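You operate a simulated robot arm through the tools that you are given. There is no shell and no other tool.

You run a simulated robot arm. Do the job below in one go: nothing can be reset, and whatever is moved stays where it is left.

JOB
Bail the cloudy purple basin below its lower line into the funnel, then top it up with the hose.
Fine: Use the dipper and put it back; fill to the upper line or a little over, so that it is clear; tap closed, hose back in its holder.

It is judged by the outcome, as a careful person would: the job done as asked, and still so three seconds after it is handed in. It fails if anything else is knocked over, pushed out of place, dropped, spilled or broken.

ROBOT AND FRAMES
A 6-joint arm with a three-finger gripper, fixed in place. Base frame: the origin is on the floor under the middle of its stand, x ahead of it, y to its left, z up. Units: mm, degrees, N and s.
It reaches about 1213 mm from its shoulder. Its first joint turns from -166.0 to 166.0 degrees. Payload 4.89 kg.
Tool frame: the origin (TCP) lies between the finger pads and is the grasp point; the fingertips stand 30 mm ahead of it; z points along the fingers, y is the line along which they close. The gripper opens to 164 mm; its body begins 125 mm behind the TCP.
Orientation is told as [roll, pitch, yaw] about the base's x, y, z axes, in that order, counted from this pose: with the fingers straight down and closing along the base's y, the tool's x points along the base's -x, its y along +y and its z along -z.

CONTROLS
- The arm moves only by the tool apply_moves. Its argument "commands" is a list of rows, each a list of 7 numbers: the shift along the base's x, y, z in units of 40 mm (1.0 is 40 mm), then the turn, a rotation vector about the base's x, y, z in units of 6 degrees (1.0 is 6 degrees), then the gripper command, from -1 (shut) to 1 (fully open), values between in proportion. In form: [[dx, dy, dz, ax, ay, az, jaw], ...]. A call has 1 to 20 rows; each row shifts and turns the commanded pose from where the row before left it. A call with a number of a shift or a turn outside -1 to 1 is refused whole. Rows are played at 5 a second. More than 50 mm and 8.6 degrees between two rows, or a gripper value outside its range, and nothing of the call is played. Where a pose cannot be reached the arm comes as near as it can. A force on the tool above 90 N (or 10 N above the force at the start of the call, whichever is more), or a blocked arm, ends the call early, and 0.2 s more pass. The fingers move at their own pace (about 108 mm/s each) and stop on an object; they squeeze with about 23 N. The grip force told is the motor's: it shows also when the fingers shut on nothing. Time passes only in rows, and 0.2 s behind the last, so rows that do not move let the fingers close. The reply holds the time, the measured pose of the TCP, the force on the tool along the base axes, the opening and the grip force, in the units named above and with some noise, with the torque about the TCP (base axes, N m) and any sound that the robot's microphone picked up.
- Cameras (640 x 400 px; columns grow to the right, rows downward): "scene" is fixed at [56, -504.7, 1433]; the picture's right is [0.65, -0.76, 0.00], its down [-0.29, -0.25, -0.92] and it looks along [0.71, 0.60, -0.38] (base axes); focal length 254 px, centre (320, 200). "wrist" rides on the gripper at [76, -2, -152] in the tool frame; the picture's right is [0.02, 1.00, 0.00], its down [-0.88, 0.02, -0.47] and it looks along [-0.47, 0.01, 0.88] (tool axes); focal length 247 px, centre (320, 200).
- capture(camera): a new picture of that camera. It takes no simulated time.
- raise_lower(by): moves the trunk up (or, below 0, down) by that many mm; the arm rides with it, the base frame stays. It gives what a move gives, with no picture.
- measure_at(camera, pixels): for up to 12 pixels [column, row] of the newest picture of that camera ("zoom" is the newest enlarged one), the place [x, y, z] in the base frame of the surface seen there, good to about 2 mm, but the place of the scene camera against the robot may be out by one fixed shift of up to 25 mm in any direction. It takes no simulated time.
- enlarge(camera, box): a new picture of the part [left, top, right, bottom] of that camera's present view, enlarged. It takes no simulated time.
- close_job(): hands the job in; it is judged then, once.

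Open the gripper and draw the arm clear of the work before you hand the job in, unless the task says otherwise.

The tools are called after ">>>" as a command line: name --pt "numbers of a row" for each row, then --argument value for the rest, lists and objects as JSON in quotes. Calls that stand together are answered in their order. apply_moves: Moves the arm, as the interface text tells. Its arguments: {"type":"object","properties":{"commands":{"type":"array","items":{"type":"array","items":{"type":"number"}}}},"required":["commands"]} The other tools are called the same way: raise_lower (by) moves the trunk up or down; capture (camera) takes a picture; measure_at (camera, pixels) gives the place of the surface under pixels of a picture; enlarge (camera, box) takes an enlarged picture of a part of a camera's view; close_job () hands the job in.

At the start:

```text
time_s: 0.0
eef_pos: [484.2, -165.7, 1362.9]
tcp_rot: [0.0, -0.1, 0.0]
wrist_force: [-0.4, -0.6, 0.1]
wrist_torque: [-0.01, -0.02, -0.03]
finger_gap: 163.8
finger_force: 0.0
trunk travel left (down, up): [-175.0, 215.0]
```

scene: 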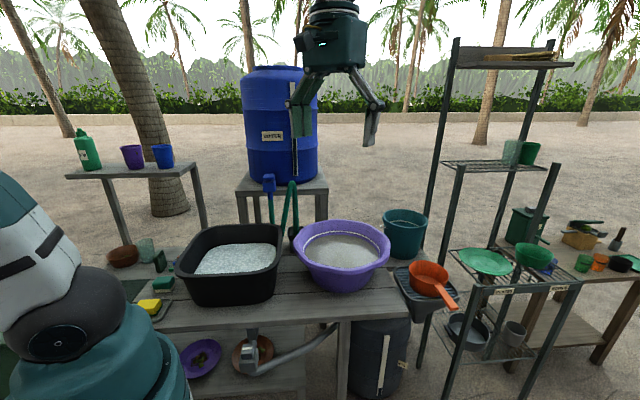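
wrist: 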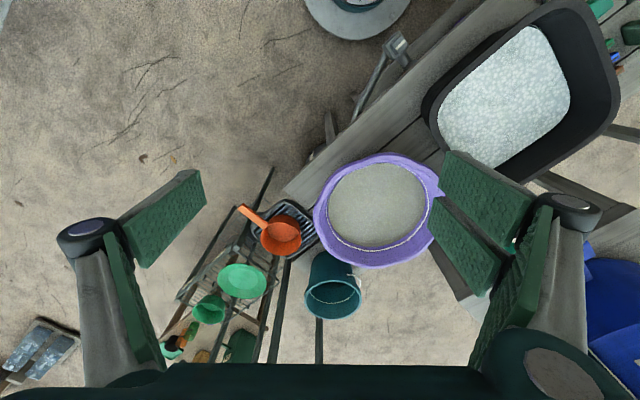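

I'll begin by looking closely at the scene: the purple basin is near (342,252), the orange dipper near (430,280) on a dark tray/funnel, and the hose/tap by the blue barrel near (285,195).

>>> enlarge --camera "scene" --box '[290, 200, 470, 312]'

>>> enlarge --camera "scene" --box '[220, 100, 360, 260]'

>>> enlarge --camera "wrist" --box '[220, 130, 460, 330]'

```text
3.56 times, centred on (380, 256) of scene
```

zoom: 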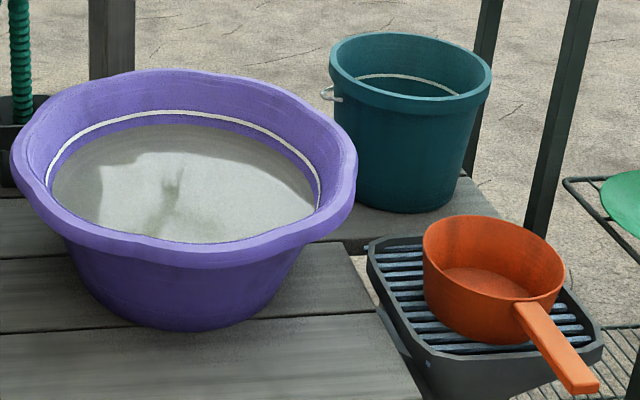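

```text
2.50 times, centred on (290, 180) of scene
```

zoom: 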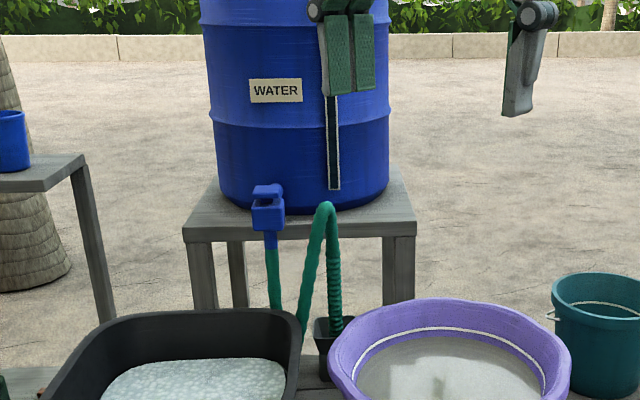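

```text
2.00 times, centred on (340, 230) of wrist
```

zoom: 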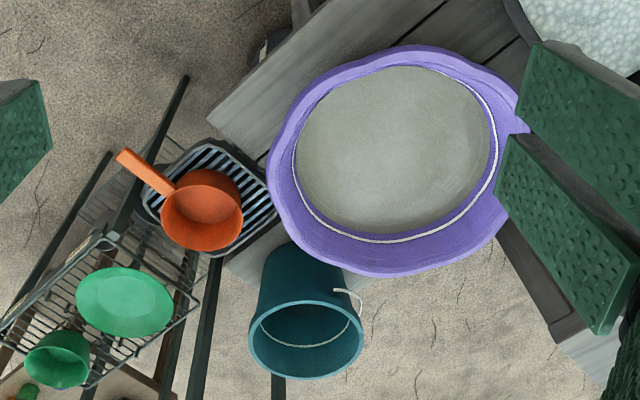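

The dipper sits on a slatted dark hopper (430,290), likely the funnel, above a dark drum at (375,355). I look closer at these parts and the hose and tap.

>>> enlarge --camera "scene" --box '[330, 250, 490, 400]'

>>> enlarge --camera "scene" --box '[250, 165, 320, 255]'

>>> enlarge --camera "scene" --box '[385, 245, 475, 305]'

>>> enlarge --camera "scene" --box '[160, 280, 360, 400]'

>>> enlarge --camera "scene" --box '[290, 215, 400, 295]'

```text
2.67 times, centred on (410, 325) of scene
```

zoom: 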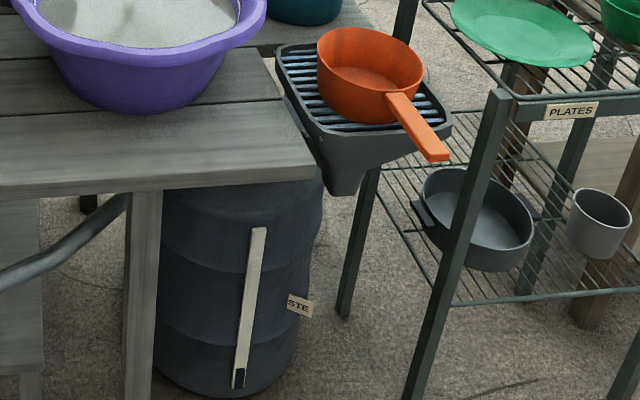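

```text
4.44 times, centred on (285, 210) of scene
```

zoom: 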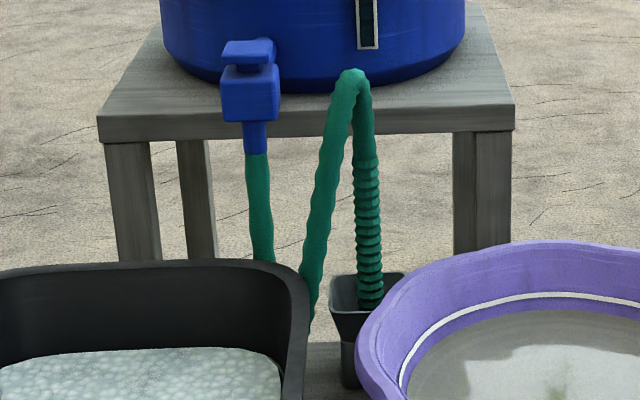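

```text
6.67 times, centred on (430, 275) of scene
```

zoom: 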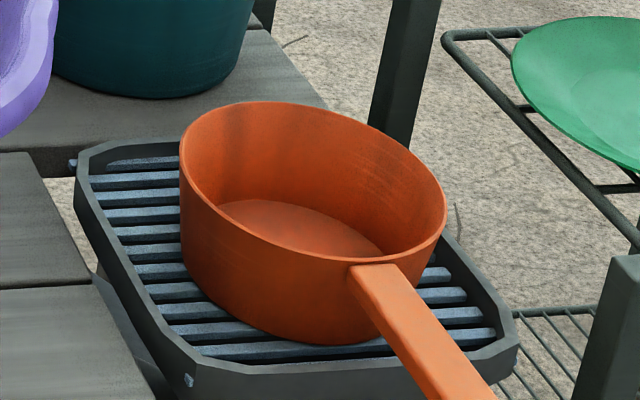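

```text
3.20 times, centred on (260, 340) of scene
```

zoom: 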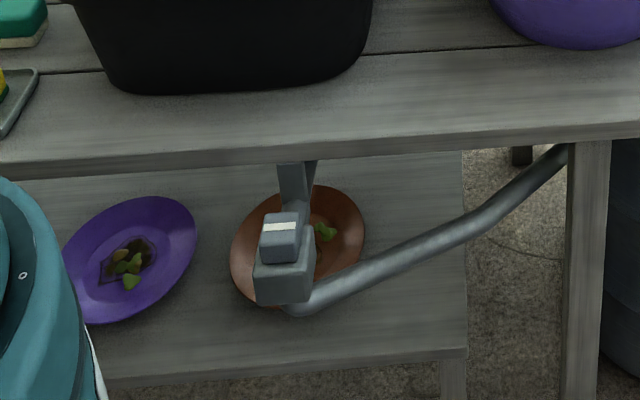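

```text
5.00 times, centred on (345, 255) of scene
```

zoom: 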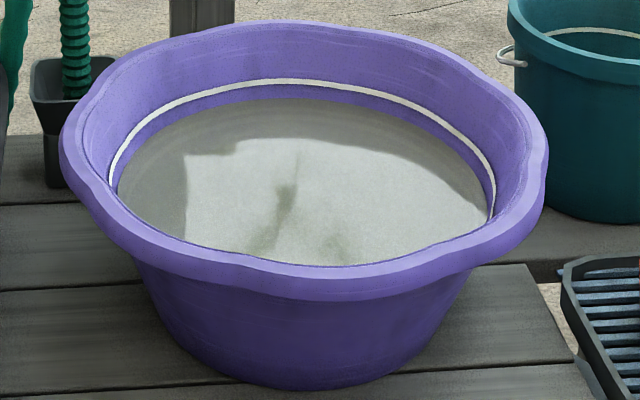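

I see the funnel grate on the drum labelled "...STE", the tap with a blue lever at (268,180), and the hose end in a holder at (297,238). Now I measure key points with both cameras.

>>> enlarge --camera "wrist" --box '[220, 190, 340, 265]'

>>> measure_at --camera "wrist" --pixels '[[241, 207], [265, 222], [282, 232], [300, 222], [262, 238], [283, 253], [318, 215], [440, 190], [380, 160], [385, 265], [380, 205], [314, 232]]'

>>> measure_at --camera "scene" --pixels '[[268, 178], [268, 186], [268, 196], [270, 210], [290, 185], [293, 200], [295, 215], [296, 225], [296, 232], [300, 230], [288, 232], [297, 245]]'

>>> measure_at --camera "scene" --pixels '[[410, 267], [448, 283], [425, 262], [428, 282], [430, 283], [440, 290], [450, 302], [455, 306], [397, 270], [458, 298], [340, 250], [388, 245]]'

```text
5.33 times, centred on (280, 228) of wrist
```

zoom: 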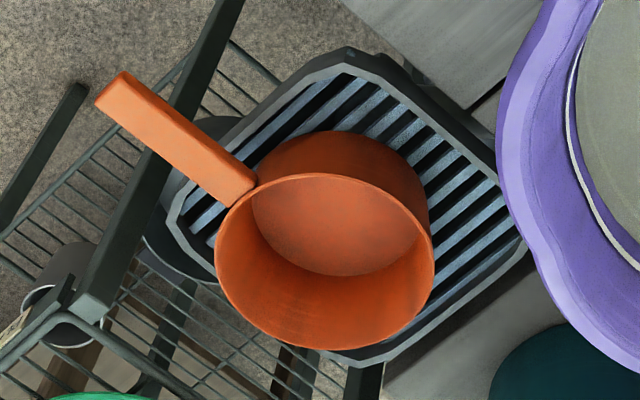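

```text
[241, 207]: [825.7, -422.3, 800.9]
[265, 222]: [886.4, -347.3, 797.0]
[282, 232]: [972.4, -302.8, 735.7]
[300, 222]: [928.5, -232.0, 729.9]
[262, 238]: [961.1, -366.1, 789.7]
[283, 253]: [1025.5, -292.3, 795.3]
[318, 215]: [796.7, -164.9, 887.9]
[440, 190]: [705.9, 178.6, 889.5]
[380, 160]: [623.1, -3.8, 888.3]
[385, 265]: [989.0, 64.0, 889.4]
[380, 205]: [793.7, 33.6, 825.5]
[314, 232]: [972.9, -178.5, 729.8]
```

```text
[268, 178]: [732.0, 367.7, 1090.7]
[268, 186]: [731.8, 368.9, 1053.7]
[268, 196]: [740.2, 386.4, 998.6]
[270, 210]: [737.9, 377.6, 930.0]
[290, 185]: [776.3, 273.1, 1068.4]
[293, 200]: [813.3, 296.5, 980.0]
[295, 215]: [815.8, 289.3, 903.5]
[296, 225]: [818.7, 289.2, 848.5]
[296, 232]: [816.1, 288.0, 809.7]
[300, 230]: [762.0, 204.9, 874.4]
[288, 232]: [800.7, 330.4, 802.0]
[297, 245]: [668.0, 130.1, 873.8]
```

```text
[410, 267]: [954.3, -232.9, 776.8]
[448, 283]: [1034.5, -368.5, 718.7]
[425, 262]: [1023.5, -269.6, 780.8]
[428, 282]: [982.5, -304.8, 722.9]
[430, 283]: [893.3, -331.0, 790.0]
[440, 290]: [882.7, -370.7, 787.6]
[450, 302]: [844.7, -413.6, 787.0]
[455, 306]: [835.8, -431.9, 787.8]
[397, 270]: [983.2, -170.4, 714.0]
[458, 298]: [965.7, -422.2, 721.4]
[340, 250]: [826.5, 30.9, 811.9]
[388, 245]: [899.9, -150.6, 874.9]
```

The scene camera reads about 13 mm lower in z than the wrist camera. I measure the funnel, dipper and rack geometry further with the wrist camera.

>>> measure_at --camera "zoom" --pixels '[[105, 95], [122, 78], [180, 140], [240, 195], [256, 180], [215, 245], [435, 245], [325, 175], [325, 348], [170, 215], [350, 52], [520, 240]]'

>>> measure_at --camera "zoom" --pixels '[[320, 225], [350, 355], [200, 60], [110, 290], [75, 95], [100, 345], [590, 20], [500, 110], [480, 150], [400, 110], [420, 350], [450, 215]]'

>>> enlarge --camera "wrist" --box '[140, 200, 340, 360]'

```text
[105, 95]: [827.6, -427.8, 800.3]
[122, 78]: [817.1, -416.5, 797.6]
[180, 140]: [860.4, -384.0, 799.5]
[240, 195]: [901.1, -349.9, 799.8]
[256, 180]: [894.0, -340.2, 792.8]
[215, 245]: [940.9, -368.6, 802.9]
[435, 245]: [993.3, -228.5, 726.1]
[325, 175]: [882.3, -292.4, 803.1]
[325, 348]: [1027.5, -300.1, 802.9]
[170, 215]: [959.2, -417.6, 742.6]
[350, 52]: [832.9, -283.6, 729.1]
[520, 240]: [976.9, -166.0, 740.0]
```

```text
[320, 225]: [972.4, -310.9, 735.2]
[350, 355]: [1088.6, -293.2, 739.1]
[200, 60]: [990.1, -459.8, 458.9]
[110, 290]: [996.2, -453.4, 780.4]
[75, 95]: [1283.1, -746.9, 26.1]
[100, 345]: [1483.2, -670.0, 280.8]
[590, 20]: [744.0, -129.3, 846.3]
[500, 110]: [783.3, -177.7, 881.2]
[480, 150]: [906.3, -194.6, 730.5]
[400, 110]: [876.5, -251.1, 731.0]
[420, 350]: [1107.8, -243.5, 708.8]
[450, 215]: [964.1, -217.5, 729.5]
```

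```text
2.50 times, centred on (240, 280) of wrist
```

zoom: 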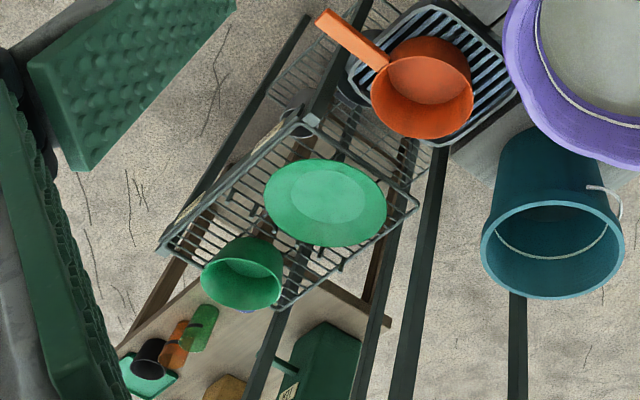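

The dipper cup is centred near (955,-297) with rim z≈803 and its handle runs toward (822,-422). Next I measure the basin's upper line, water edge, table top and rack posts.

>>> measure_at --camera "wrist" --pixels '[[340, 160], [420, 155], [315, 225], [350, 262], [430, 245], [443, 195], [330, 190], [425, 190], [380, 240], [370, 250], [300, 170], [350, 140]]'

>>> enlarge --camera "scene" --box '[290, 215, 400, 295]'

>>> measure_at --camera "scene" --pixels '[[440, 150], [428, 210], [500, 180], [470, 240], [545, 190], [457, 250], [452, 340], [540, 330], [450, 60], [420, 340], [380, 300], [300, 312]]'

>>> measure_at --camera "zoom" --pixels '[[130, 172], [290, 81], [430, 117], [490, 190], [315, 100], [470, 165], [300, 262], [290, 180], [135, 230], [460, 230], [545, 300], [300, 385]]'

```text
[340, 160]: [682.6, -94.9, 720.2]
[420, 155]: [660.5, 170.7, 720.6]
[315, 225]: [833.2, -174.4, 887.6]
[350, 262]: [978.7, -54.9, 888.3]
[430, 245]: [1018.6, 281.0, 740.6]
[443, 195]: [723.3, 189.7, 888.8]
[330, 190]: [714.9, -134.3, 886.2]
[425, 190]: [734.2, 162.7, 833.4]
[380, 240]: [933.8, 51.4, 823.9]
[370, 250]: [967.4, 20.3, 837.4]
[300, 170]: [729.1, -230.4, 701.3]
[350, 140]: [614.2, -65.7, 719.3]
```

```text
5.00 times, centred on (345, 255) of scene
```

zoom: 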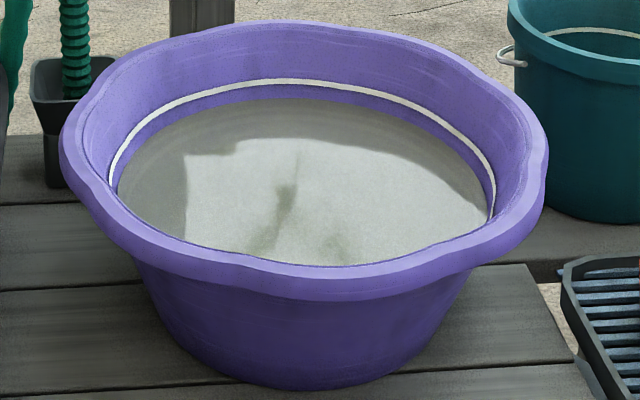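

```text
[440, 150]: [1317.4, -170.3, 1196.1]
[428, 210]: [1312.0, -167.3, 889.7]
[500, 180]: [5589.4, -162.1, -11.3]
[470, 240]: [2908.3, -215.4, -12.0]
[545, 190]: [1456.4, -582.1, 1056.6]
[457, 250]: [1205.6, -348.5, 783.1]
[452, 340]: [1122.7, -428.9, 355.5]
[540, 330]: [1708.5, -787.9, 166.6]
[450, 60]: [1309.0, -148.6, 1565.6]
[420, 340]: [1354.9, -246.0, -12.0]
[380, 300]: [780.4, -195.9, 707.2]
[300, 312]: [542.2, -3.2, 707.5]
```

```text
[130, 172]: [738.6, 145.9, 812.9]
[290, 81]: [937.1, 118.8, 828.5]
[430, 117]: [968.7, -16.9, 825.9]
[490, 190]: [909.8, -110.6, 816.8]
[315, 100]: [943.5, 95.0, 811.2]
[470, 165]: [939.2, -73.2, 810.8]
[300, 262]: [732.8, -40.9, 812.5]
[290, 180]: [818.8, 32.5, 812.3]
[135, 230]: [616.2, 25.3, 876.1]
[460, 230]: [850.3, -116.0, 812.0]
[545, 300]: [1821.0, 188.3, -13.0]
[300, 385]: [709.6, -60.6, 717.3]
```

Table top is z≈720, basin rim ≈889, upper line ≈840, water now ≈825. I move the arm to look at the tap and hose holder with the wrist camera.

>>> apply_moves --pt "0.1 0.85 -0.1 0 -0.4 0 1" --pt "0.1 0.85 -0.1 0 -0.4 0 1" --pt "0.1 0.85 -0.1 0 -0.4 0 1" --pt "0.1 0.85 -0.1 0 -0.4 0 1" --pt "0.1 0.85 -0.1 0 -0.4 0 1" --pt "0.1 0.85 -0.1 0 -0.4 0 1" --pt "0.1 0.85 -0.1 0 -0.4 0 1" --pt "0.1 0.85 -0.1 0 -0.4 0 1" --pt "0.1 0.85 -0.1 0 -0.4 0 1" --pt "0.1 0.85 -0.1 0 -0.4 0 1" --pt "0.1 0.85 -0.1 0 -0.4 0 1" --pt "0.1 0.85 -0.1 0 -0.4 0 1"

>>> capture --camera "wrist"

```text
time_s: 2.6
eef_pos: [530.9, 240.5, 1315.4]
tcp_rot: [0.1, -28.9, 0.0]
wrist_force: [0.4, -0.7, -0.3]
wrist_torque: [0.07, -0.02, 0.04]
finger_gap: 163.9
finger_force: 0.1
trunk travel left (down, up): [-175.0, 215.0]
```

```text
taken
```

wrist: 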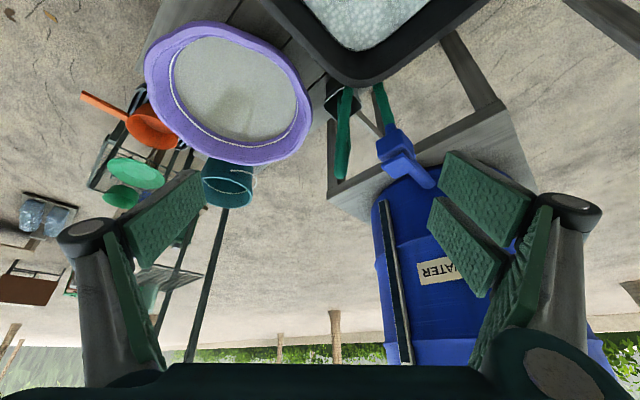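

The tap is now at around (400,155) and the hose loop at (343,130). I enlarge this area.

>>> enlarge --camera "wrist" --box '[310, 70, 450, 200]'

>>> measure_at --camera "zoom" --pixels '[[330, 290], [365, 345], [395, 370], [340, 270], [300, 330], [265, 80], [105, 250], [130, 120], [100, 60], [70, 330], [80, 100], [240, 230]]'

```text
3.08 times, centred on (380, 135) of wrist
```

zoom: 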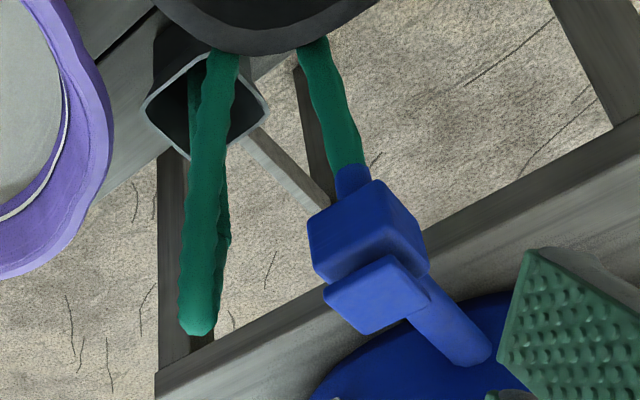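

```text
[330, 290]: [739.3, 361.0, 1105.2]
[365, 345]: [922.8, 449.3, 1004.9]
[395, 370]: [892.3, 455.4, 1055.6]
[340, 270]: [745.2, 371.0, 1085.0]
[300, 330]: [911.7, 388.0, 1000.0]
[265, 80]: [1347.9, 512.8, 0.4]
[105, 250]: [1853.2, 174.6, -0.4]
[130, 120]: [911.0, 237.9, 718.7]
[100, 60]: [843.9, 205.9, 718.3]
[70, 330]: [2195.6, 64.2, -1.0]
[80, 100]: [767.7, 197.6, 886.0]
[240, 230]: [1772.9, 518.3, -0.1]
```

I zoom tighter on the tap knob and on the hose loop/holder.

>>> enlarge --camera "wrist" --box '[370, 120, 430, 190]'

>>> measure_at --camera "zoom" --pixels '[[150, 230], [200, 200], [110, 245], [180, 280], [250, 240], [250, 150], [150, 170], [330, 310], [280, 250], [220, 90], [170, 120], [230, 215]]'

>>> enlarge --camera "wrist" --box '[320, 70, 400, 190]'

>>> measure_at --camera "zoom" --pixels '[[290, 350], [280, 300], [300, 220], [310, 150], [260, 130], [215, 150], [340, 130], [260, 85], [330, 220], [235, 110], [290, 200], [260, 160]]'

```text
5.71 times, centred on (400, 155) of wrist
```

zoom: 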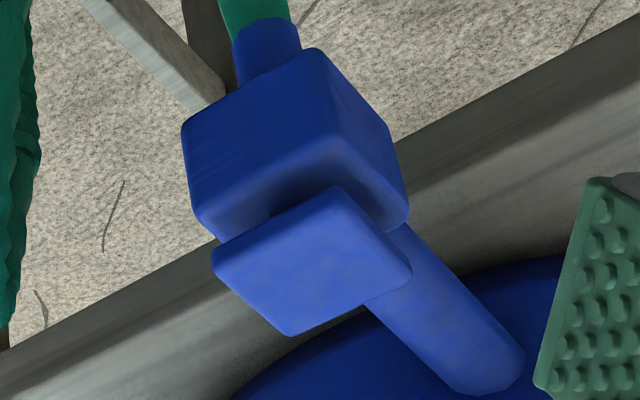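

```text
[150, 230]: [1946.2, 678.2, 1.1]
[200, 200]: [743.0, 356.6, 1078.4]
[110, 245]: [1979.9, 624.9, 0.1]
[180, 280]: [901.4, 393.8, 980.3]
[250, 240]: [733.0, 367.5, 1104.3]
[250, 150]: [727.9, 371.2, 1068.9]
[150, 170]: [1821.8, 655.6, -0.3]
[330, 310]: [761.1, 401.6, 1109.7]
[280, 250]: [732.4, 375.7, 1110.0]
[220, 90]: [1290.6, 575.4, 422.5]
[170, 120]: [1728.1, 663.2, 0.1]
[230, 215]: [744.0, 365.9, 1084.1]
```

```text
3.33 times, centred on (360, 130) of wrist
```

zoom: 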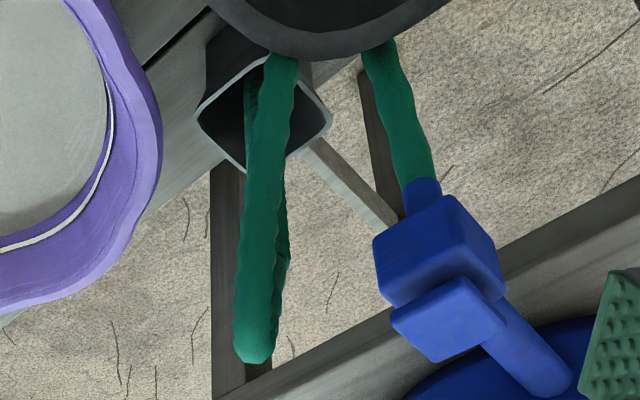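

```text
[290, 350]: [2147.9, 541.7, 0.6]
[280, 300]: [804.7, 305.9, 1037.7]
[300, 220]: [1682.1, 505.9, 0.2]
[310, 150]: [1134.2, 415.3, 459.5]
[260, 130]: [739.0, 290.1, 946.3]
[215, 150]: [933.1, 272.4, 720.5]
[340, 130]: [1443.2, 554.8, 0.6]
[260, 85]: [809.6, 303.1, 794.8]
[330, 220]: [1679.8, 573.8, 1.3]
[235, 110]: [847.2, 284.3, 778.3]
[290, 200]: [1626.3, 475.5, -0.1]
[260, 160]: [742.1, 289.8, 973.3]
```

The tap knob is a block about 45×54 mm at (738,388), z≈1108, turned about 45°, and the hose loop hangs in a holder at ≈(830,300). I move the camera closer to read the tap and the hose end.

>>> apply_moves --pt "0.425 0.725 -0.775 0 0 0 1" --pt "0.425 0.725 -0.775 0 0 0 1" --pt "0.425 0.725 -0.775 0 0 0 1" --pt "0.425 0.725 -0.775 0 0 0 1" --pt "0.425 0.725 -0.775 0 0 0 1" --pt "0 0 0 0 0 0 1"

>>> capture --camera "wrist"

>>> enlarge --camera "wrist" --box '[240, 80, 460, 260]'

>>> capture --camera "scene"

```text
time_s: 4.0
eef_pos: [618.6, 385.3, 1159.2]
tcp_rot: [0.0, -28.8, 0.0]
wrist_force: [1.2, 1.5, -0.2]
wrist_torque: [-0.07, 0.07, -0.04]
finger_gap: 163.7
finger_force: 0.1
trunk travel left (down, up): [-175.0, 215.0]
```

```text
taken
```

wrist: 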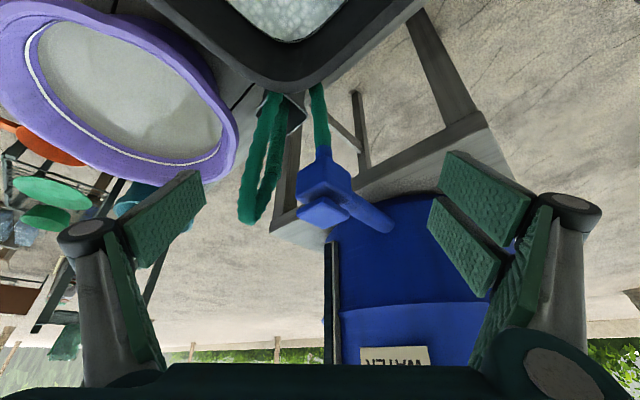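

```text
2.22 times, centred on (350, 170) of wrist
```

zoom: 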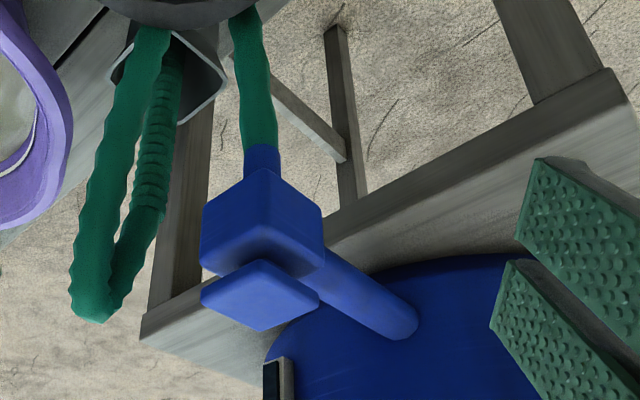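

```text
taken
```

scene: 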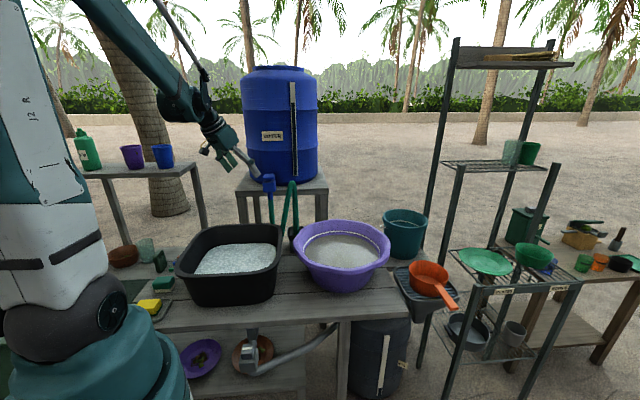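

I enlarge the tap further and measure it and the corrugated hose section.

>>> enlarge --camera "wrist" --box '[285, 140, 405, 240]'

>>> measure_at --camera "zoom" --pixels '[[90, 285], [185, 250], [295, 320], [200, 370], [180, 310], [90, 200], [300, 210], [190, 150], [190, 90], [400, 330], [520, 420], [180, 235]]'

>>> enlarge --camera "wrist" --box '[235, 80, 315, 230]'

>>> measure_at --camera "zoom" --pixels '[[260, 340], [275, 370], [265, 250], [285, 150], [330, 300], [345, 220], [350, 170], [360, 130], [360, 90], [310, 100], [390, 100], [345, 250]]'

```text
4.00 times, centred on (345, 190) of wrist
```

zoom: 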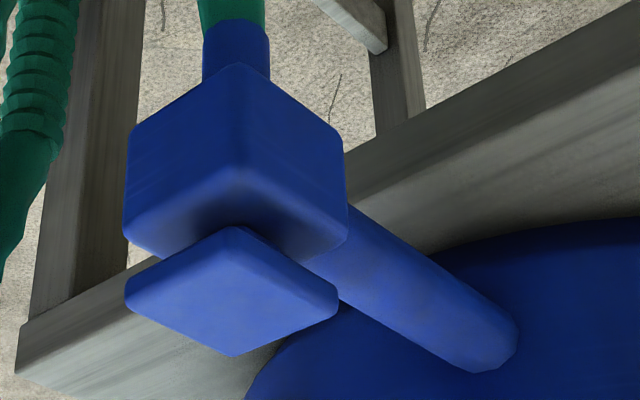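

```text
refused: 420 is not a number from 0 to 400
```

```text
2.67 times, centred on (275, 155) of wrist
```

zoom: 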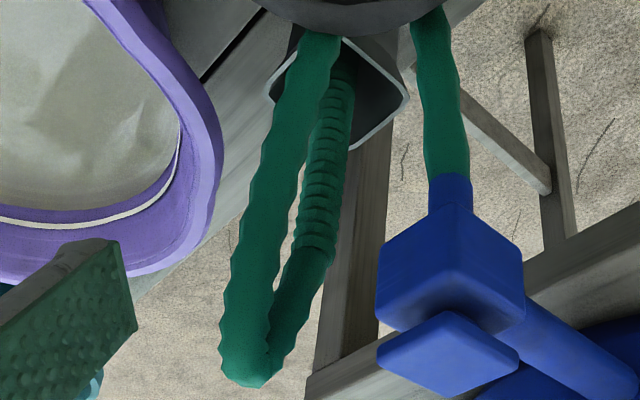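

```text
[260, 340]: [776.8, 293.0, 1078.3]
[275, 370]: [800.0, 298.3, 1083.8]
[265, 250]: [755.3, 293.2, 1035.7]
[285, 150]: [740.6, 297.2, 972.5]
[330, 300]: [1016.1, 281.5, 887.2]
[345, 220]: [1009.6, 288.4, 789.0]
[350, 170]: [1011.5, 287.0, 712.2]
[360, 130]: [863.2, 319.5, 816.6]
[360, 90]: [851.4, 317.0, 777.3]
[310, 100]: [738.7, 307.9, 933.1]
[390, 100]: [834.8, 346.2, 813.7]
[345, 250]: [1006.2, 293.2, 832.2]
```

I measure the corrugated nozzle and the tap again with in-range pixels.

>>> measure_at --camera "zoom" --pixels '[[330, 120], [325, 150], [322, 180], [318, 210], [315, 235], [312, 255], [300, 280], [285, 330], [345, 80], [270, 95], [345, 145], [405, 98]]'

>>> enlarge --camera "wrist" --box '[285, 140, 405, 240]'

>>> measure_at --camera "zoom" --pixels '[[135, 285], [185, 255], [325, 300], [230, 350], [200, 300], [150, 200], [300, 180], [190, 150], [230, 50], [400, 290], [490, 340], [230, 235]]'

```text
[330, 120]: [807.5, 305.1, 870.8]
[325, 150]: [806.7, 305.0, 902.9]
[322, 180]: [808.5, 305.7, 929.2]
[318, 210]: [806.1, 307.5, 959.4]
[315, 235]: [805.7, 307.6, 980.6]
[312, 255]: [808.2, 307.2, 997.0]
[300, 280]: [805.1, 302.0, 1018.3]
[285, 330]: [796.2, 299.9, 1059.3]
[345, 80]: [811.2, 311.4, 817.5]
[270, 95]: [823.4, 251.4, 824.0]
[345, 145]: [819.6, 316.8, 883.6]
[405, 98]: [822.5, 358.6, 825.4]
```

```text
4.00 times, centred on (345, 190) of wrist
```

zoom: 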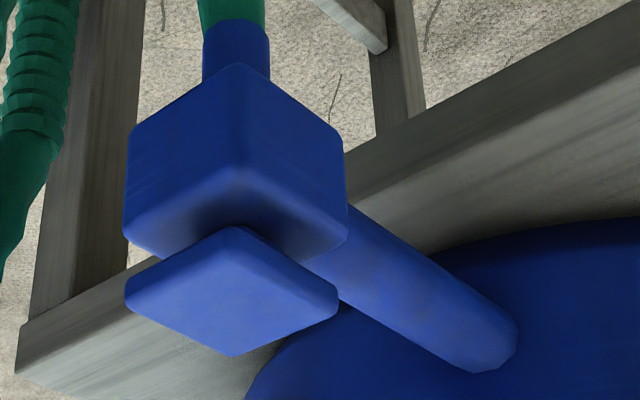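

```text
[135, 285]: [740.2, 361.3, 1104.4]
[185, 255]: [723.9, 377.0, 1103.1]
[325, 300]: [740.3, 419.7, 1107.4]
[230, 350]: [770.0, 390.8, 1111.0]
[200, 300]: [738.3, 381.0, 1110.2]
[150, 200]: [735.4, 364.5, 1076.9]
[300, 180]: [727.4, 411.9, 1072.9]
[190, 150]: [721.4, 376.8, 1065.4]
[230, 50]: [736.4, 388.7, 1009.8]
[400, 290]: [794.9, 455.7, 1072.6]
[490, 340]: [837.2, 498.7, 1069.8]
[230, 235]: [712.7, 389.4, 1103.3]
```

The nozzle hangs vertically at (807,306) with the holder rim at z≈824; the knob is a ~41 mm square block centred (740,390), z 1095–1111. Before the dipper I back away and close the fingers in free air to learn their geometry.

>>> apply_moves --pt "-0.6 -0.5 0.9 0 0 0 1" --pt "-0.5 -0.9 0.6 0 0 0 -1" --pt "0 -0.9 0.5 0 0 0 -1" --pt "0 -0.9 0.3 0 0 0 -1" --pt "0 -0.9 0 0 0 0 -1" --pt "0 -0.9 0 0 0 0 -1"

>>> capture --camera "wrist"

>>> enlarge --camera "wrist" --box '[200, 120, 440, 320]'

>>> enlarge --camera "scene" --box '[180, 0, 340, 140]'

```text
time_s: 5.4
eef_pos: [570.6, 187.3, 1250.1]
tcp_rot: [0.0, -28.8, 0.0]
wrist_force: [1.2, 1.3, -0.4]
wrist_torque: [-0.12, 0.07, -0.09]
finger_gap: 0.0
finger_force: 23.0
trunk travel left (down, up): [-175.0, 215.0]
```

```text
taken
```

wrist: 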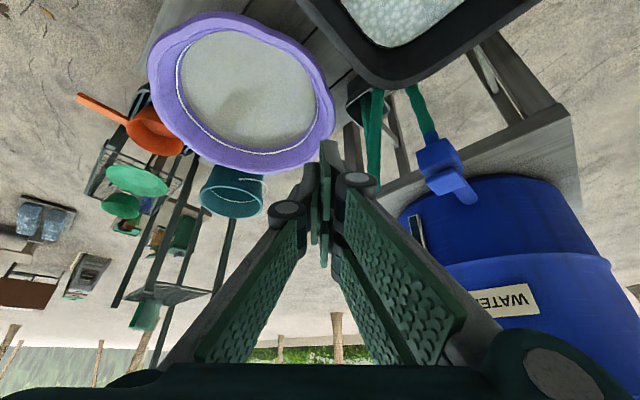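

```text
2.00 times, centred on (320, 220) of wrist
```

zoom: 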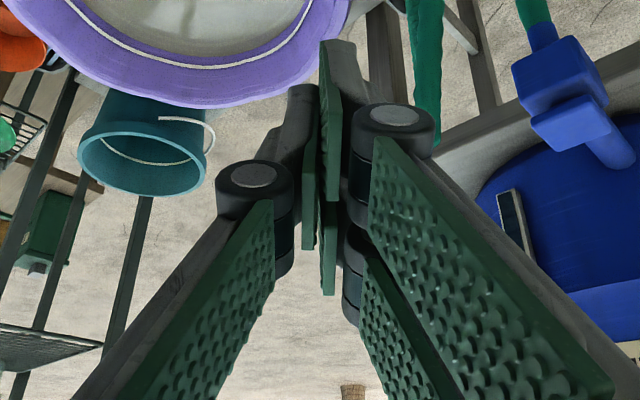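

```text
2.86 times, centred on (260, 70) of scene
```

zoom: 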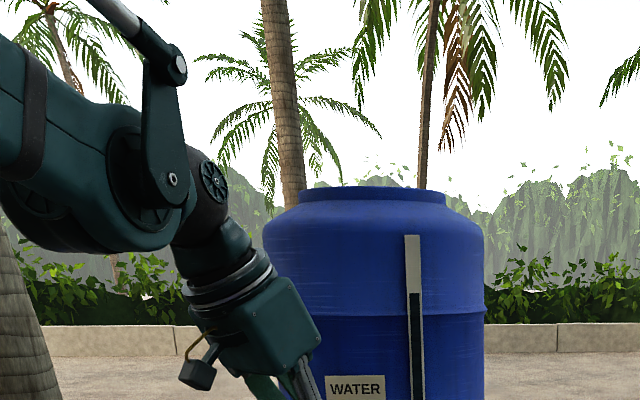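

The distal pads are about 60 mm long, thumb centred against two fingers. I'll turn the tool so the camera ends up on top, moving toward the dipper with the jaw half open.

>>> apply_moves --pt "0.06 -0.61 0 0 0.96 0 0" --pt "0.06 -0.61 0 0 0.96 0 0" --pt "0.06 -0.61 0 0 0.96 0 0" --pt "0.06 -0.61 0 0 0.96 0 0" --pt "0.06 -0.61 0 0 0.96 0 0" --pt "0.06 -0.61 0 0 0 -1 0" --pt "0.06 -0.61 0 0 0 -1 0" --pt "0.06 -0.61 0 0 0 -1 0" --pt "0.06 -0.61 0 0 0 -1 0" --pt "0.06 -0.61 0 0 0 -1 0" --pt "0.06 -0.61 0 0 0 -1 0" --pt "0.06 -0.61 0 0 0 -1 0" --pt "0.06 -0.61 0 0 0 -1 0" --pt "0.06 -0.61 0 0 0 -1 0" --pt "0.06 -0.61 0 0 0 -1 0" --pt "0.06 -0.61 0 0 0 -1 0" --pt "0.06 -0.61 0 0 0 -1 0" --pt "0.06 -0.61 0 0 0 -1 0" --pt "0.06 -0.61 0 0 0 -1 0" --pt "0.06 -0.61 0 0 0 -1 0"

>>> capture --camera "wrist"

```text
time_s: 9.6
eef_pos: [620.5, -300.4, 1251.9]
tcp_rot: [0.0, 0.0, -90.0]
wrist_force: [-0.6, 0.5, 0.7]
wrist_torque: [-0.11, -0.05, 0.02]
finger_gap: 82.0
finger_force: 0.1
trunk travel left (down, up): [-175.0, 215.0]
```

```text
taken
```

wrist: 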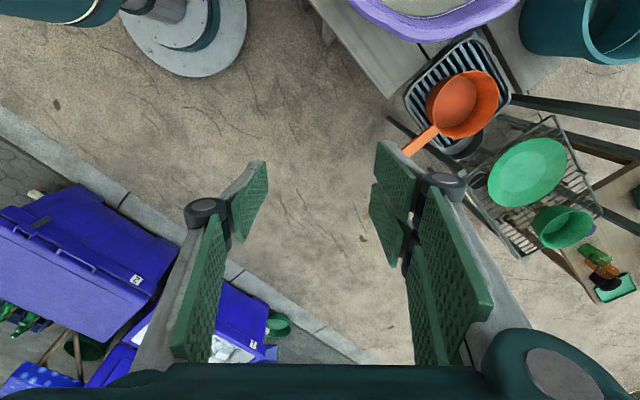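

Orientation works. I continue to the pre-grasp pose behind the dipper handle, with the tool pitched 40° below horizontal along the handle.

>>> apply_moves --pt "0.25 -0.469 -0.3125 0 0 -0.975 0" --pt "0.25 -0.469 -0.3125 0 0 -0.975 0" --pt "0.25 -0.469 -0.3125 0 0 -0.975 0" --pt "0.25 -0.469 -0.3125 0 0 -0.975 0" --pt "0.25 -0.469 -0.3125 0 0 -0.975 0" --pt "0.25 -0.469 -0.3125 0 0 -0.975 0" --pt "0.25 -0.469 -0.3125 0 0 -0.975 0" --pt "0.25 -0.469 -0.3125 0 0 -0.975 0" --pt "0.194 -0.056 -0.556 0.634 -0.675 0 0" --pt "0.194 -0.056 -0.556 0.634 -0.675 0 0" --pt "0.194 -0.056 -0.556 0.634 -0.675 0 0" --pt "0.194 -0.056 -0.556 0.634 -0.675 0 0" --pt "0.194 -0.056 -0.556 0.634 -0.675 0 0" --pt "0.194 -0.056 -0.556 0.634 -0.675 0 0" --pt "0.194 -0.056 -0.556 0.634 -0.675 0 0" --pt "0.194 -0.056 -0.556 0.634 -0.675 0 0" --pt "0.194 -0.056 -0.556 0.634 -0.675 0 0" --pt "0 0 0 0 0 0 0"

>>> capture --camera "wrist"

>>> capture --camera "scene"

```text
time_s: 13.4
eef_pos: [772.7, -470.8, 952.2]
tcp_rot: [-0.1, 49.9, -136.8]
wrist_force: [0.5, -0.1, -0.5]
wrist_torque: [0.03, 0.02, 0.03]
finger_gap: 82.1
finger_force: 0.0
trunk travel left (down, up): [-175.0, 215.0]
```

```text
taken
```

wrist: 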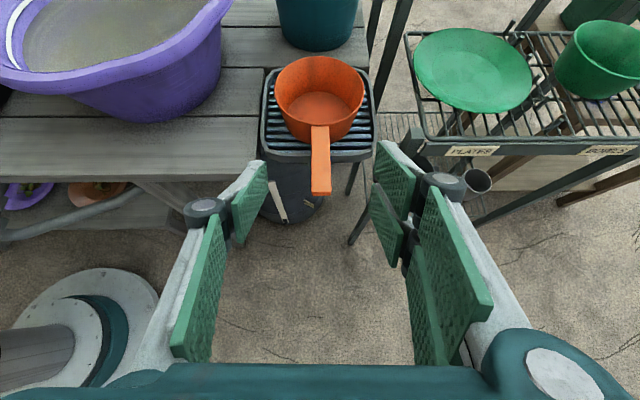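

```text
taken
```

scene: 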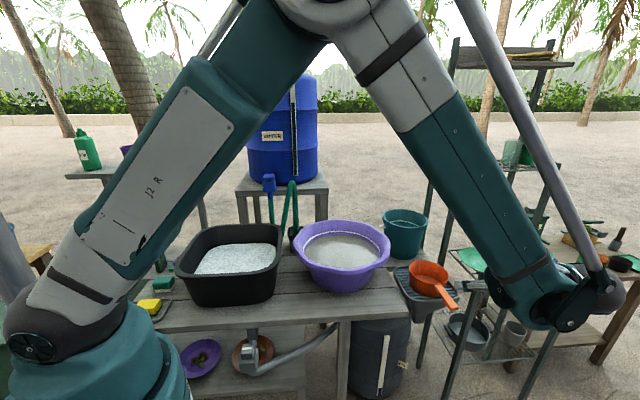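

The handle is at (320,160–195), nicely centred. I measure the handle, cup and funnel accurately from here.

>>> enlarge --camera "wrist" --box '[250, 40, 390, 220]'

>>> measure_at --camera "zoom" --pixels '[[300, 345], [345, 340], [320, 342], [318, 260], [322, 300], [310, 195], [338, 190], [322, 360], [320, 40], [223, 110], [418, 105], [320, 155]]'

>>> measure_at --camera "wrist" --pixels '[[265, 75], [372, 75], [263, 150], [375, 145], [320, 50], [290, 115], [358, 115], [320, 115], [350, 190], [388, 130], [440, 140], [230, 130]]'

```text
2.22 times, centred on (320, 130) of wrist
```

zoom: 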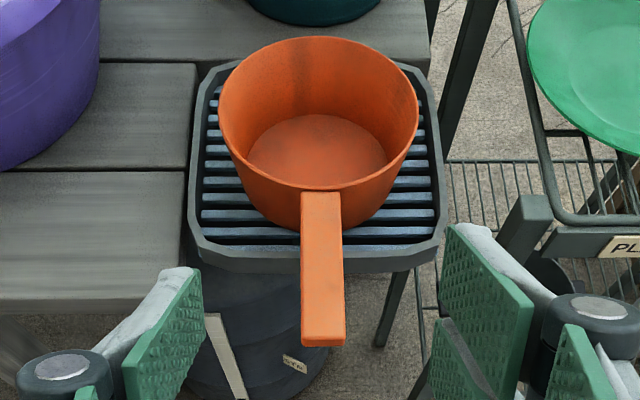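

```text
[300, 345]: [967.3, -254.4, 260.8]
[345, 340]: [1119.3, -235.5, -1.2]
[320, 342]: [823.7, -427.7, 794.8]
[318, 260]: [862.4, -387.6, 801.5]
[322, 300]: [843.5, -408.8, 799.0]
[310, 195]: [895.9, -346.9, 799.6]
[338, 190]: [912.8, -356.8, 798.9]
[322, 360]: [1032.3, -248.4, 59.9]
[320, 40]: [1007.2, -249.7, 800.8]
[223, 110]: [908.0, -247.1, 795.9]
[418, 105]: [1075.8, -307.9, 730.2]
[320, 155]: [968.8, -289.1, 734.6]
```

```text
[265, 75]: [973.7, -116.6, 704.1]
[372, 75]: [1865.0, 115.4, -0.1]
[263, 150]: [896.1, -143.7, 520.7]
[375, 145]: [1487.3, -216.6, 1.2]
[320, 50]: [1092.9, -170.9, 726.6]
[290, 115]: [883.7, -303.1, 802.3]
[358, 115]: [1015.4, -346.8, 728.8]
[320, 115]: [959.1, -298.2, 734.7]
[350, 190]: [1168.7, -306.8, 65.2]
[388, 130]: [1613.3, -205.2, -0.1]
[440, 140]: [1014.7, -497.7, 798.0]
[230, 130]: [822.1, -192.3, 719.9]
```

Handle centreline is at azimuth 43.3°, z≈793 centre, 26 mm wide. I approach along the tool axis to straddle the handle near the cup, then check.

>>> apply_moves --pt "0.304 0.245 -0.683 0 0 0 0" --pt "0.304 0.245 -0.683 0 0 0 0" --pt "0.304 0.245 -0.683 0 0 0 0" --pt "0.3345 0.3153 -0.3858 0 0 0 0" --pt "0.3345 0.3153 -0.3858 0 0 0 0" --pt "0.3345 0.3153 -0.3858 0 0 0 0" --pt "0.3345 0.3153 -0.3858 0 0 0 0" --pt "0.3345 0.3153 -0.3858 0 0 0 0" --pt "0 0 0 0 0 0 0"

>>> capture --camera "wrist"

>>> capture --camera "scene"

```text
time_s: 15.4
eef_pos: [873.4, -380.2, 791.3]
tcp_rot: [-0.1, 50.0, -136.8]
wrist_force: [0.2, 0.3, -1.2]
wrist_torque: [0.0, -0.02, -0.02]
finger_gap: 81.9
finger_force: 0.1
trunk travel left (down, up): [-175.0, 215.0]
```

```text
taken
```

wrist: 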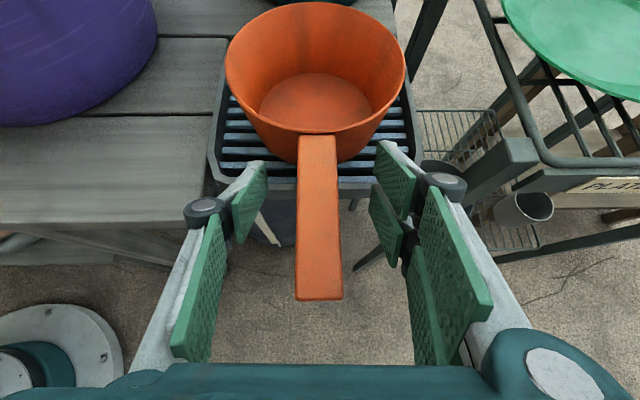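

```text
taken
```

scene: 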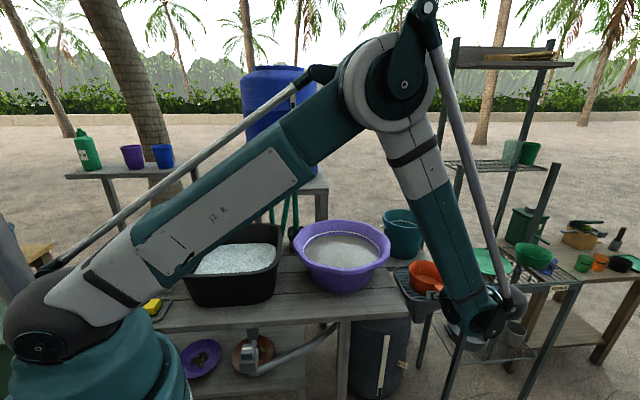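

The handle (297–342 px) is centred between the pads. I close the gripper on it.

>>> apply_moves --pt "0 0 0 0 0 0 -1" --pt "0 0 0 0 0 0 -1" --pt "0 0 0 0 0 0 -1" --pt "0 0 0 0 0 0 -1" --pt "0 0 0 0 0 0 -1"

>>> capture --camera "wrist"

```text
time_s: 16.6
eef_pos: [874.4, -379.6, 790.9]
tcp_rot: [0.1, 50.0, -136.9]
wrist_force: [0.4, -0.2, 1.1]
wrist_torque: [0.14, 0.0, -0.12]
finger_gap: 26.8
finger_force: 22.8
trunk travel left (down, up): [-175.0, 215.0]
```

```text
taken
```

wrist: 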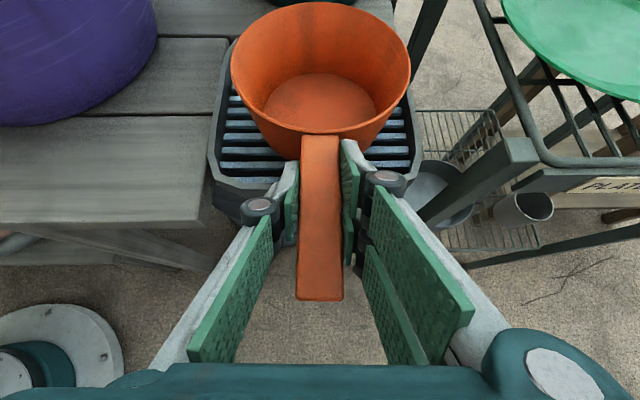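

Gripped at gap 26.8. I lift the dipper straight up and check its weight and tilt.

>>> apply_moves --pt "0 0 0.3 0 0 0 -1" --pt "0 0 0.6 0 0 0 -1" --pt "0 0 0.8 0 0 0 -1" --pt "0 0 0.8 0 0 0 -1" --pt "0 0 0.8 0 0 0 -1" --pt "0 0 0.8 0 0 0 -1" --pt "0 0 0.8 0 0 0 -1" --pt "0 0 0.4 0 0 0 -1" --pt "0 0 0 0 0 0 -1"

>>> capture --camera "wrist"

>>> capture --camera "scene"

```text
time_s: 18.6
eef_pos: [874.0, -380.4, 1005.0]
tcp_rot: [0.0, 49.9, -136.7]
wrist_force: [-0.4, 0.2, -1.6]
wrist_torque: [-0.14, 0.07, 0.01]
finger_gap: 27.2
finger_force: 22.9
trunk travel left (down, up): [-175.0, 215.0]
```

```text
taken
```

wrist: 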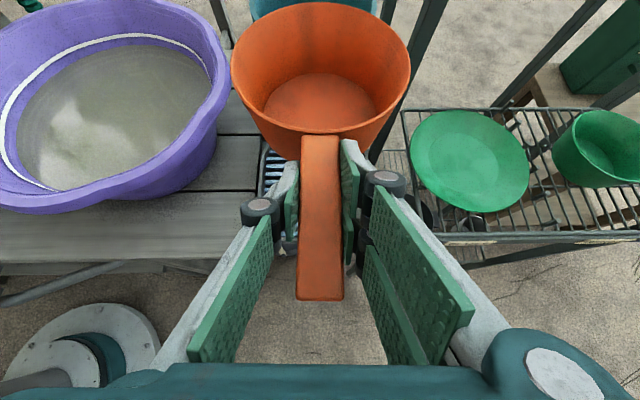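

```text
taken
```

scene: 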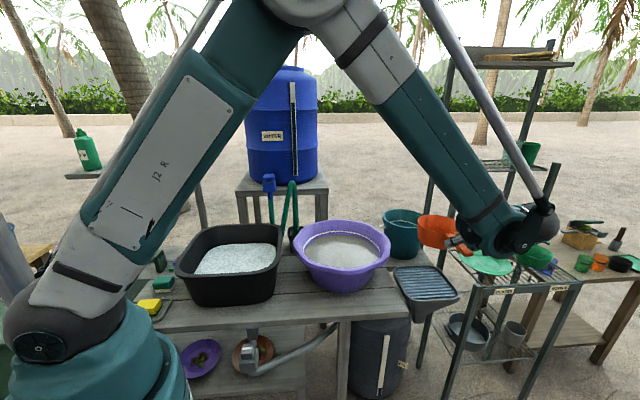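

The dipper is held level (load ≈1.7 N). I dry-run the pouring roll (110° about the handle, opening toward +y) high in the air to check the arm can do it.

>>> apply_moves --pt "0 0 0 -0.953 -0.898 0 -1" --pt "0 0 0 -0.953 -0.898 0 -1" --pt "0 0 0 -0.953 -0.898 0 -1" --pt "0 0 0 -0.953 -0.898 0 -1" --pt "0 0 0 -0.953 -0.898 0 -1" --pt "0 0 0 -0.953 -0.898 0 -1" --pt "0 0 0 -0.953 -0.898 0 -1" --pt "0 0 0 -0.953 -0.898 0 -1" --pt "0 0 0 -0.953 -0.898 0 -1" --pt "0 0 0 -0.953 -0.898 0 -1" --pt "0 0 0 -0.953 -0.898 0 -1" --pt "0 0 0 -0.953 -0.898 0 -1" --pt "0 0 0 -0.953 -0.898 0 -1" --pt "0 0 0 -0.953 -0.898 0 -1" --pt "0 0 0 0 0 0 -1"

>>> capture --camera "scene"

>>> capture --camera "wrist"

```text
time_s: 21.8
eef_pos: [885.1, -386.8, 1015.6]
tcp_rot: [103.2, -15.2, -88.4]
wrist_force: [-0.8, -0.2, -2.2]
wrist_torque: [-0.07, 0.1, 0.01]
finger_gap: 27.2
finger_force: 23.0
out of reach, approached as far as the arm can: row 13, 14
trunk travel left (down, up): [-175.0, 215.0]
```

```text
taken
```

scene: 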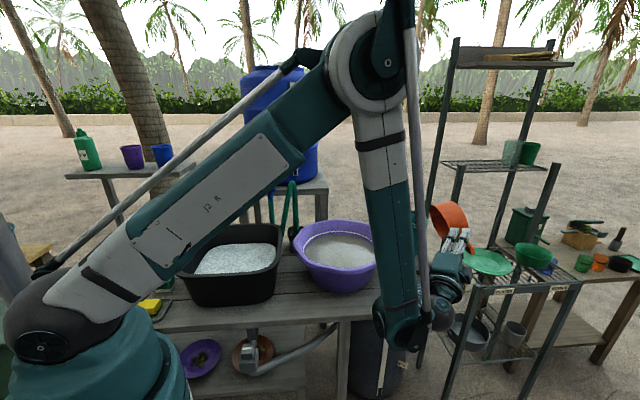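

```text
taken
```

wrist: 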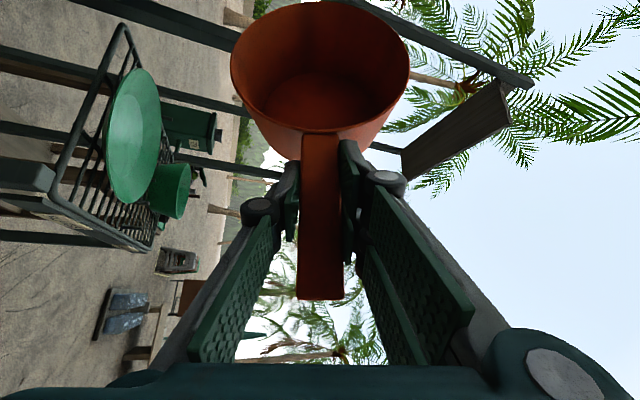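

The roll reaches about 110° (only ~12 mm off at the very end), so pouring at ~100° is workable. I roll back to level.

>>> apply_moves --pt "0 0 0 0.953 0.898 0 -1" --pt "0 0 0 0.953 0.898 0 -1" --pt "0 0 0 0.953 0.898 0 -1" --pt "0 0 0 0.953 0.898 0 -1" --pt "0 0 0 0.953 0.898 0 -1" --pt "0 0 0 0.953 0.898 0 -1" --pt "0 0 0 0.953 0.898 0 -1" --pt "0 0 0 0.953 0.898 0 -1" --pt "0 0 0 0.953 0.898 0 -1" --pt "0 0 0 0.953 0.898 0 -1" --pt "0 0 0 0.953 0.898 0 -1" --pt "0 0 0 0.953 0.898 0 -1" --pt "0 0 0 0.953 0.898 0 -1" --pt "0 0 0 0.953 0.898 0 -1" --pt "0 0 0 0 0 0 -1"

>>> capture --camera "wrist"

>>> measure_at --camera "wrist" --pixels '[[45, 90], [15, 130], [170, 130], [120, 45], [205, 75], [60, 190], [110, 100], [215, 95], [150, 5], [5, 180], [130, 190], [240, 60]]'

```text
time_s: 25.0
eef_pos: [884.9, -388.2, 1014.8]
tcp_rot: [-0.1, 50.0, -136.9]
wrist_force: [-0.4, 0.0, -2.0]
wrist_torque: [-0.08, 0.12, 0.06]
finger_gap: 27.1
finger_force: 22.6
trunk travel left (down, up): [-175.0, 215.0]
```

```text
taken
```

wrist: 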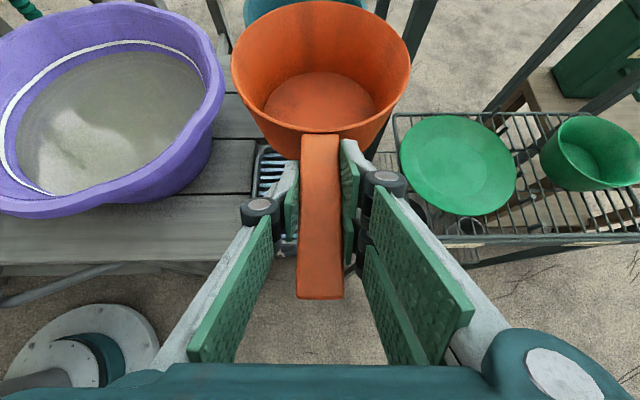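

```text
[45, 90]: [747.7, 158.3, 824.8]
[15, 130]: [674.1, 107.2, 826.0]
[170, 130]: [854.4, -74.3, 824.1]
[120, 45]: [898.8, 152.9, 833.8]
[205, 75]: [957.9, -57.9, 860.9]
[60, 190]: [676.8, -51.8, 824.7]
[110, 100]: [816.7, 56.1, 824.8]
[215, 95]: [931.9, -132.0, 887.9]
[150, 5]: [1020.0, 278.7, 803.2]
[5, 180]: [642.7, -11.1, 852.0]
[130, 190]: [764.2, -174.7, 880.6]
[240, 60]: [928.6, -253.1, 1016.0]
```

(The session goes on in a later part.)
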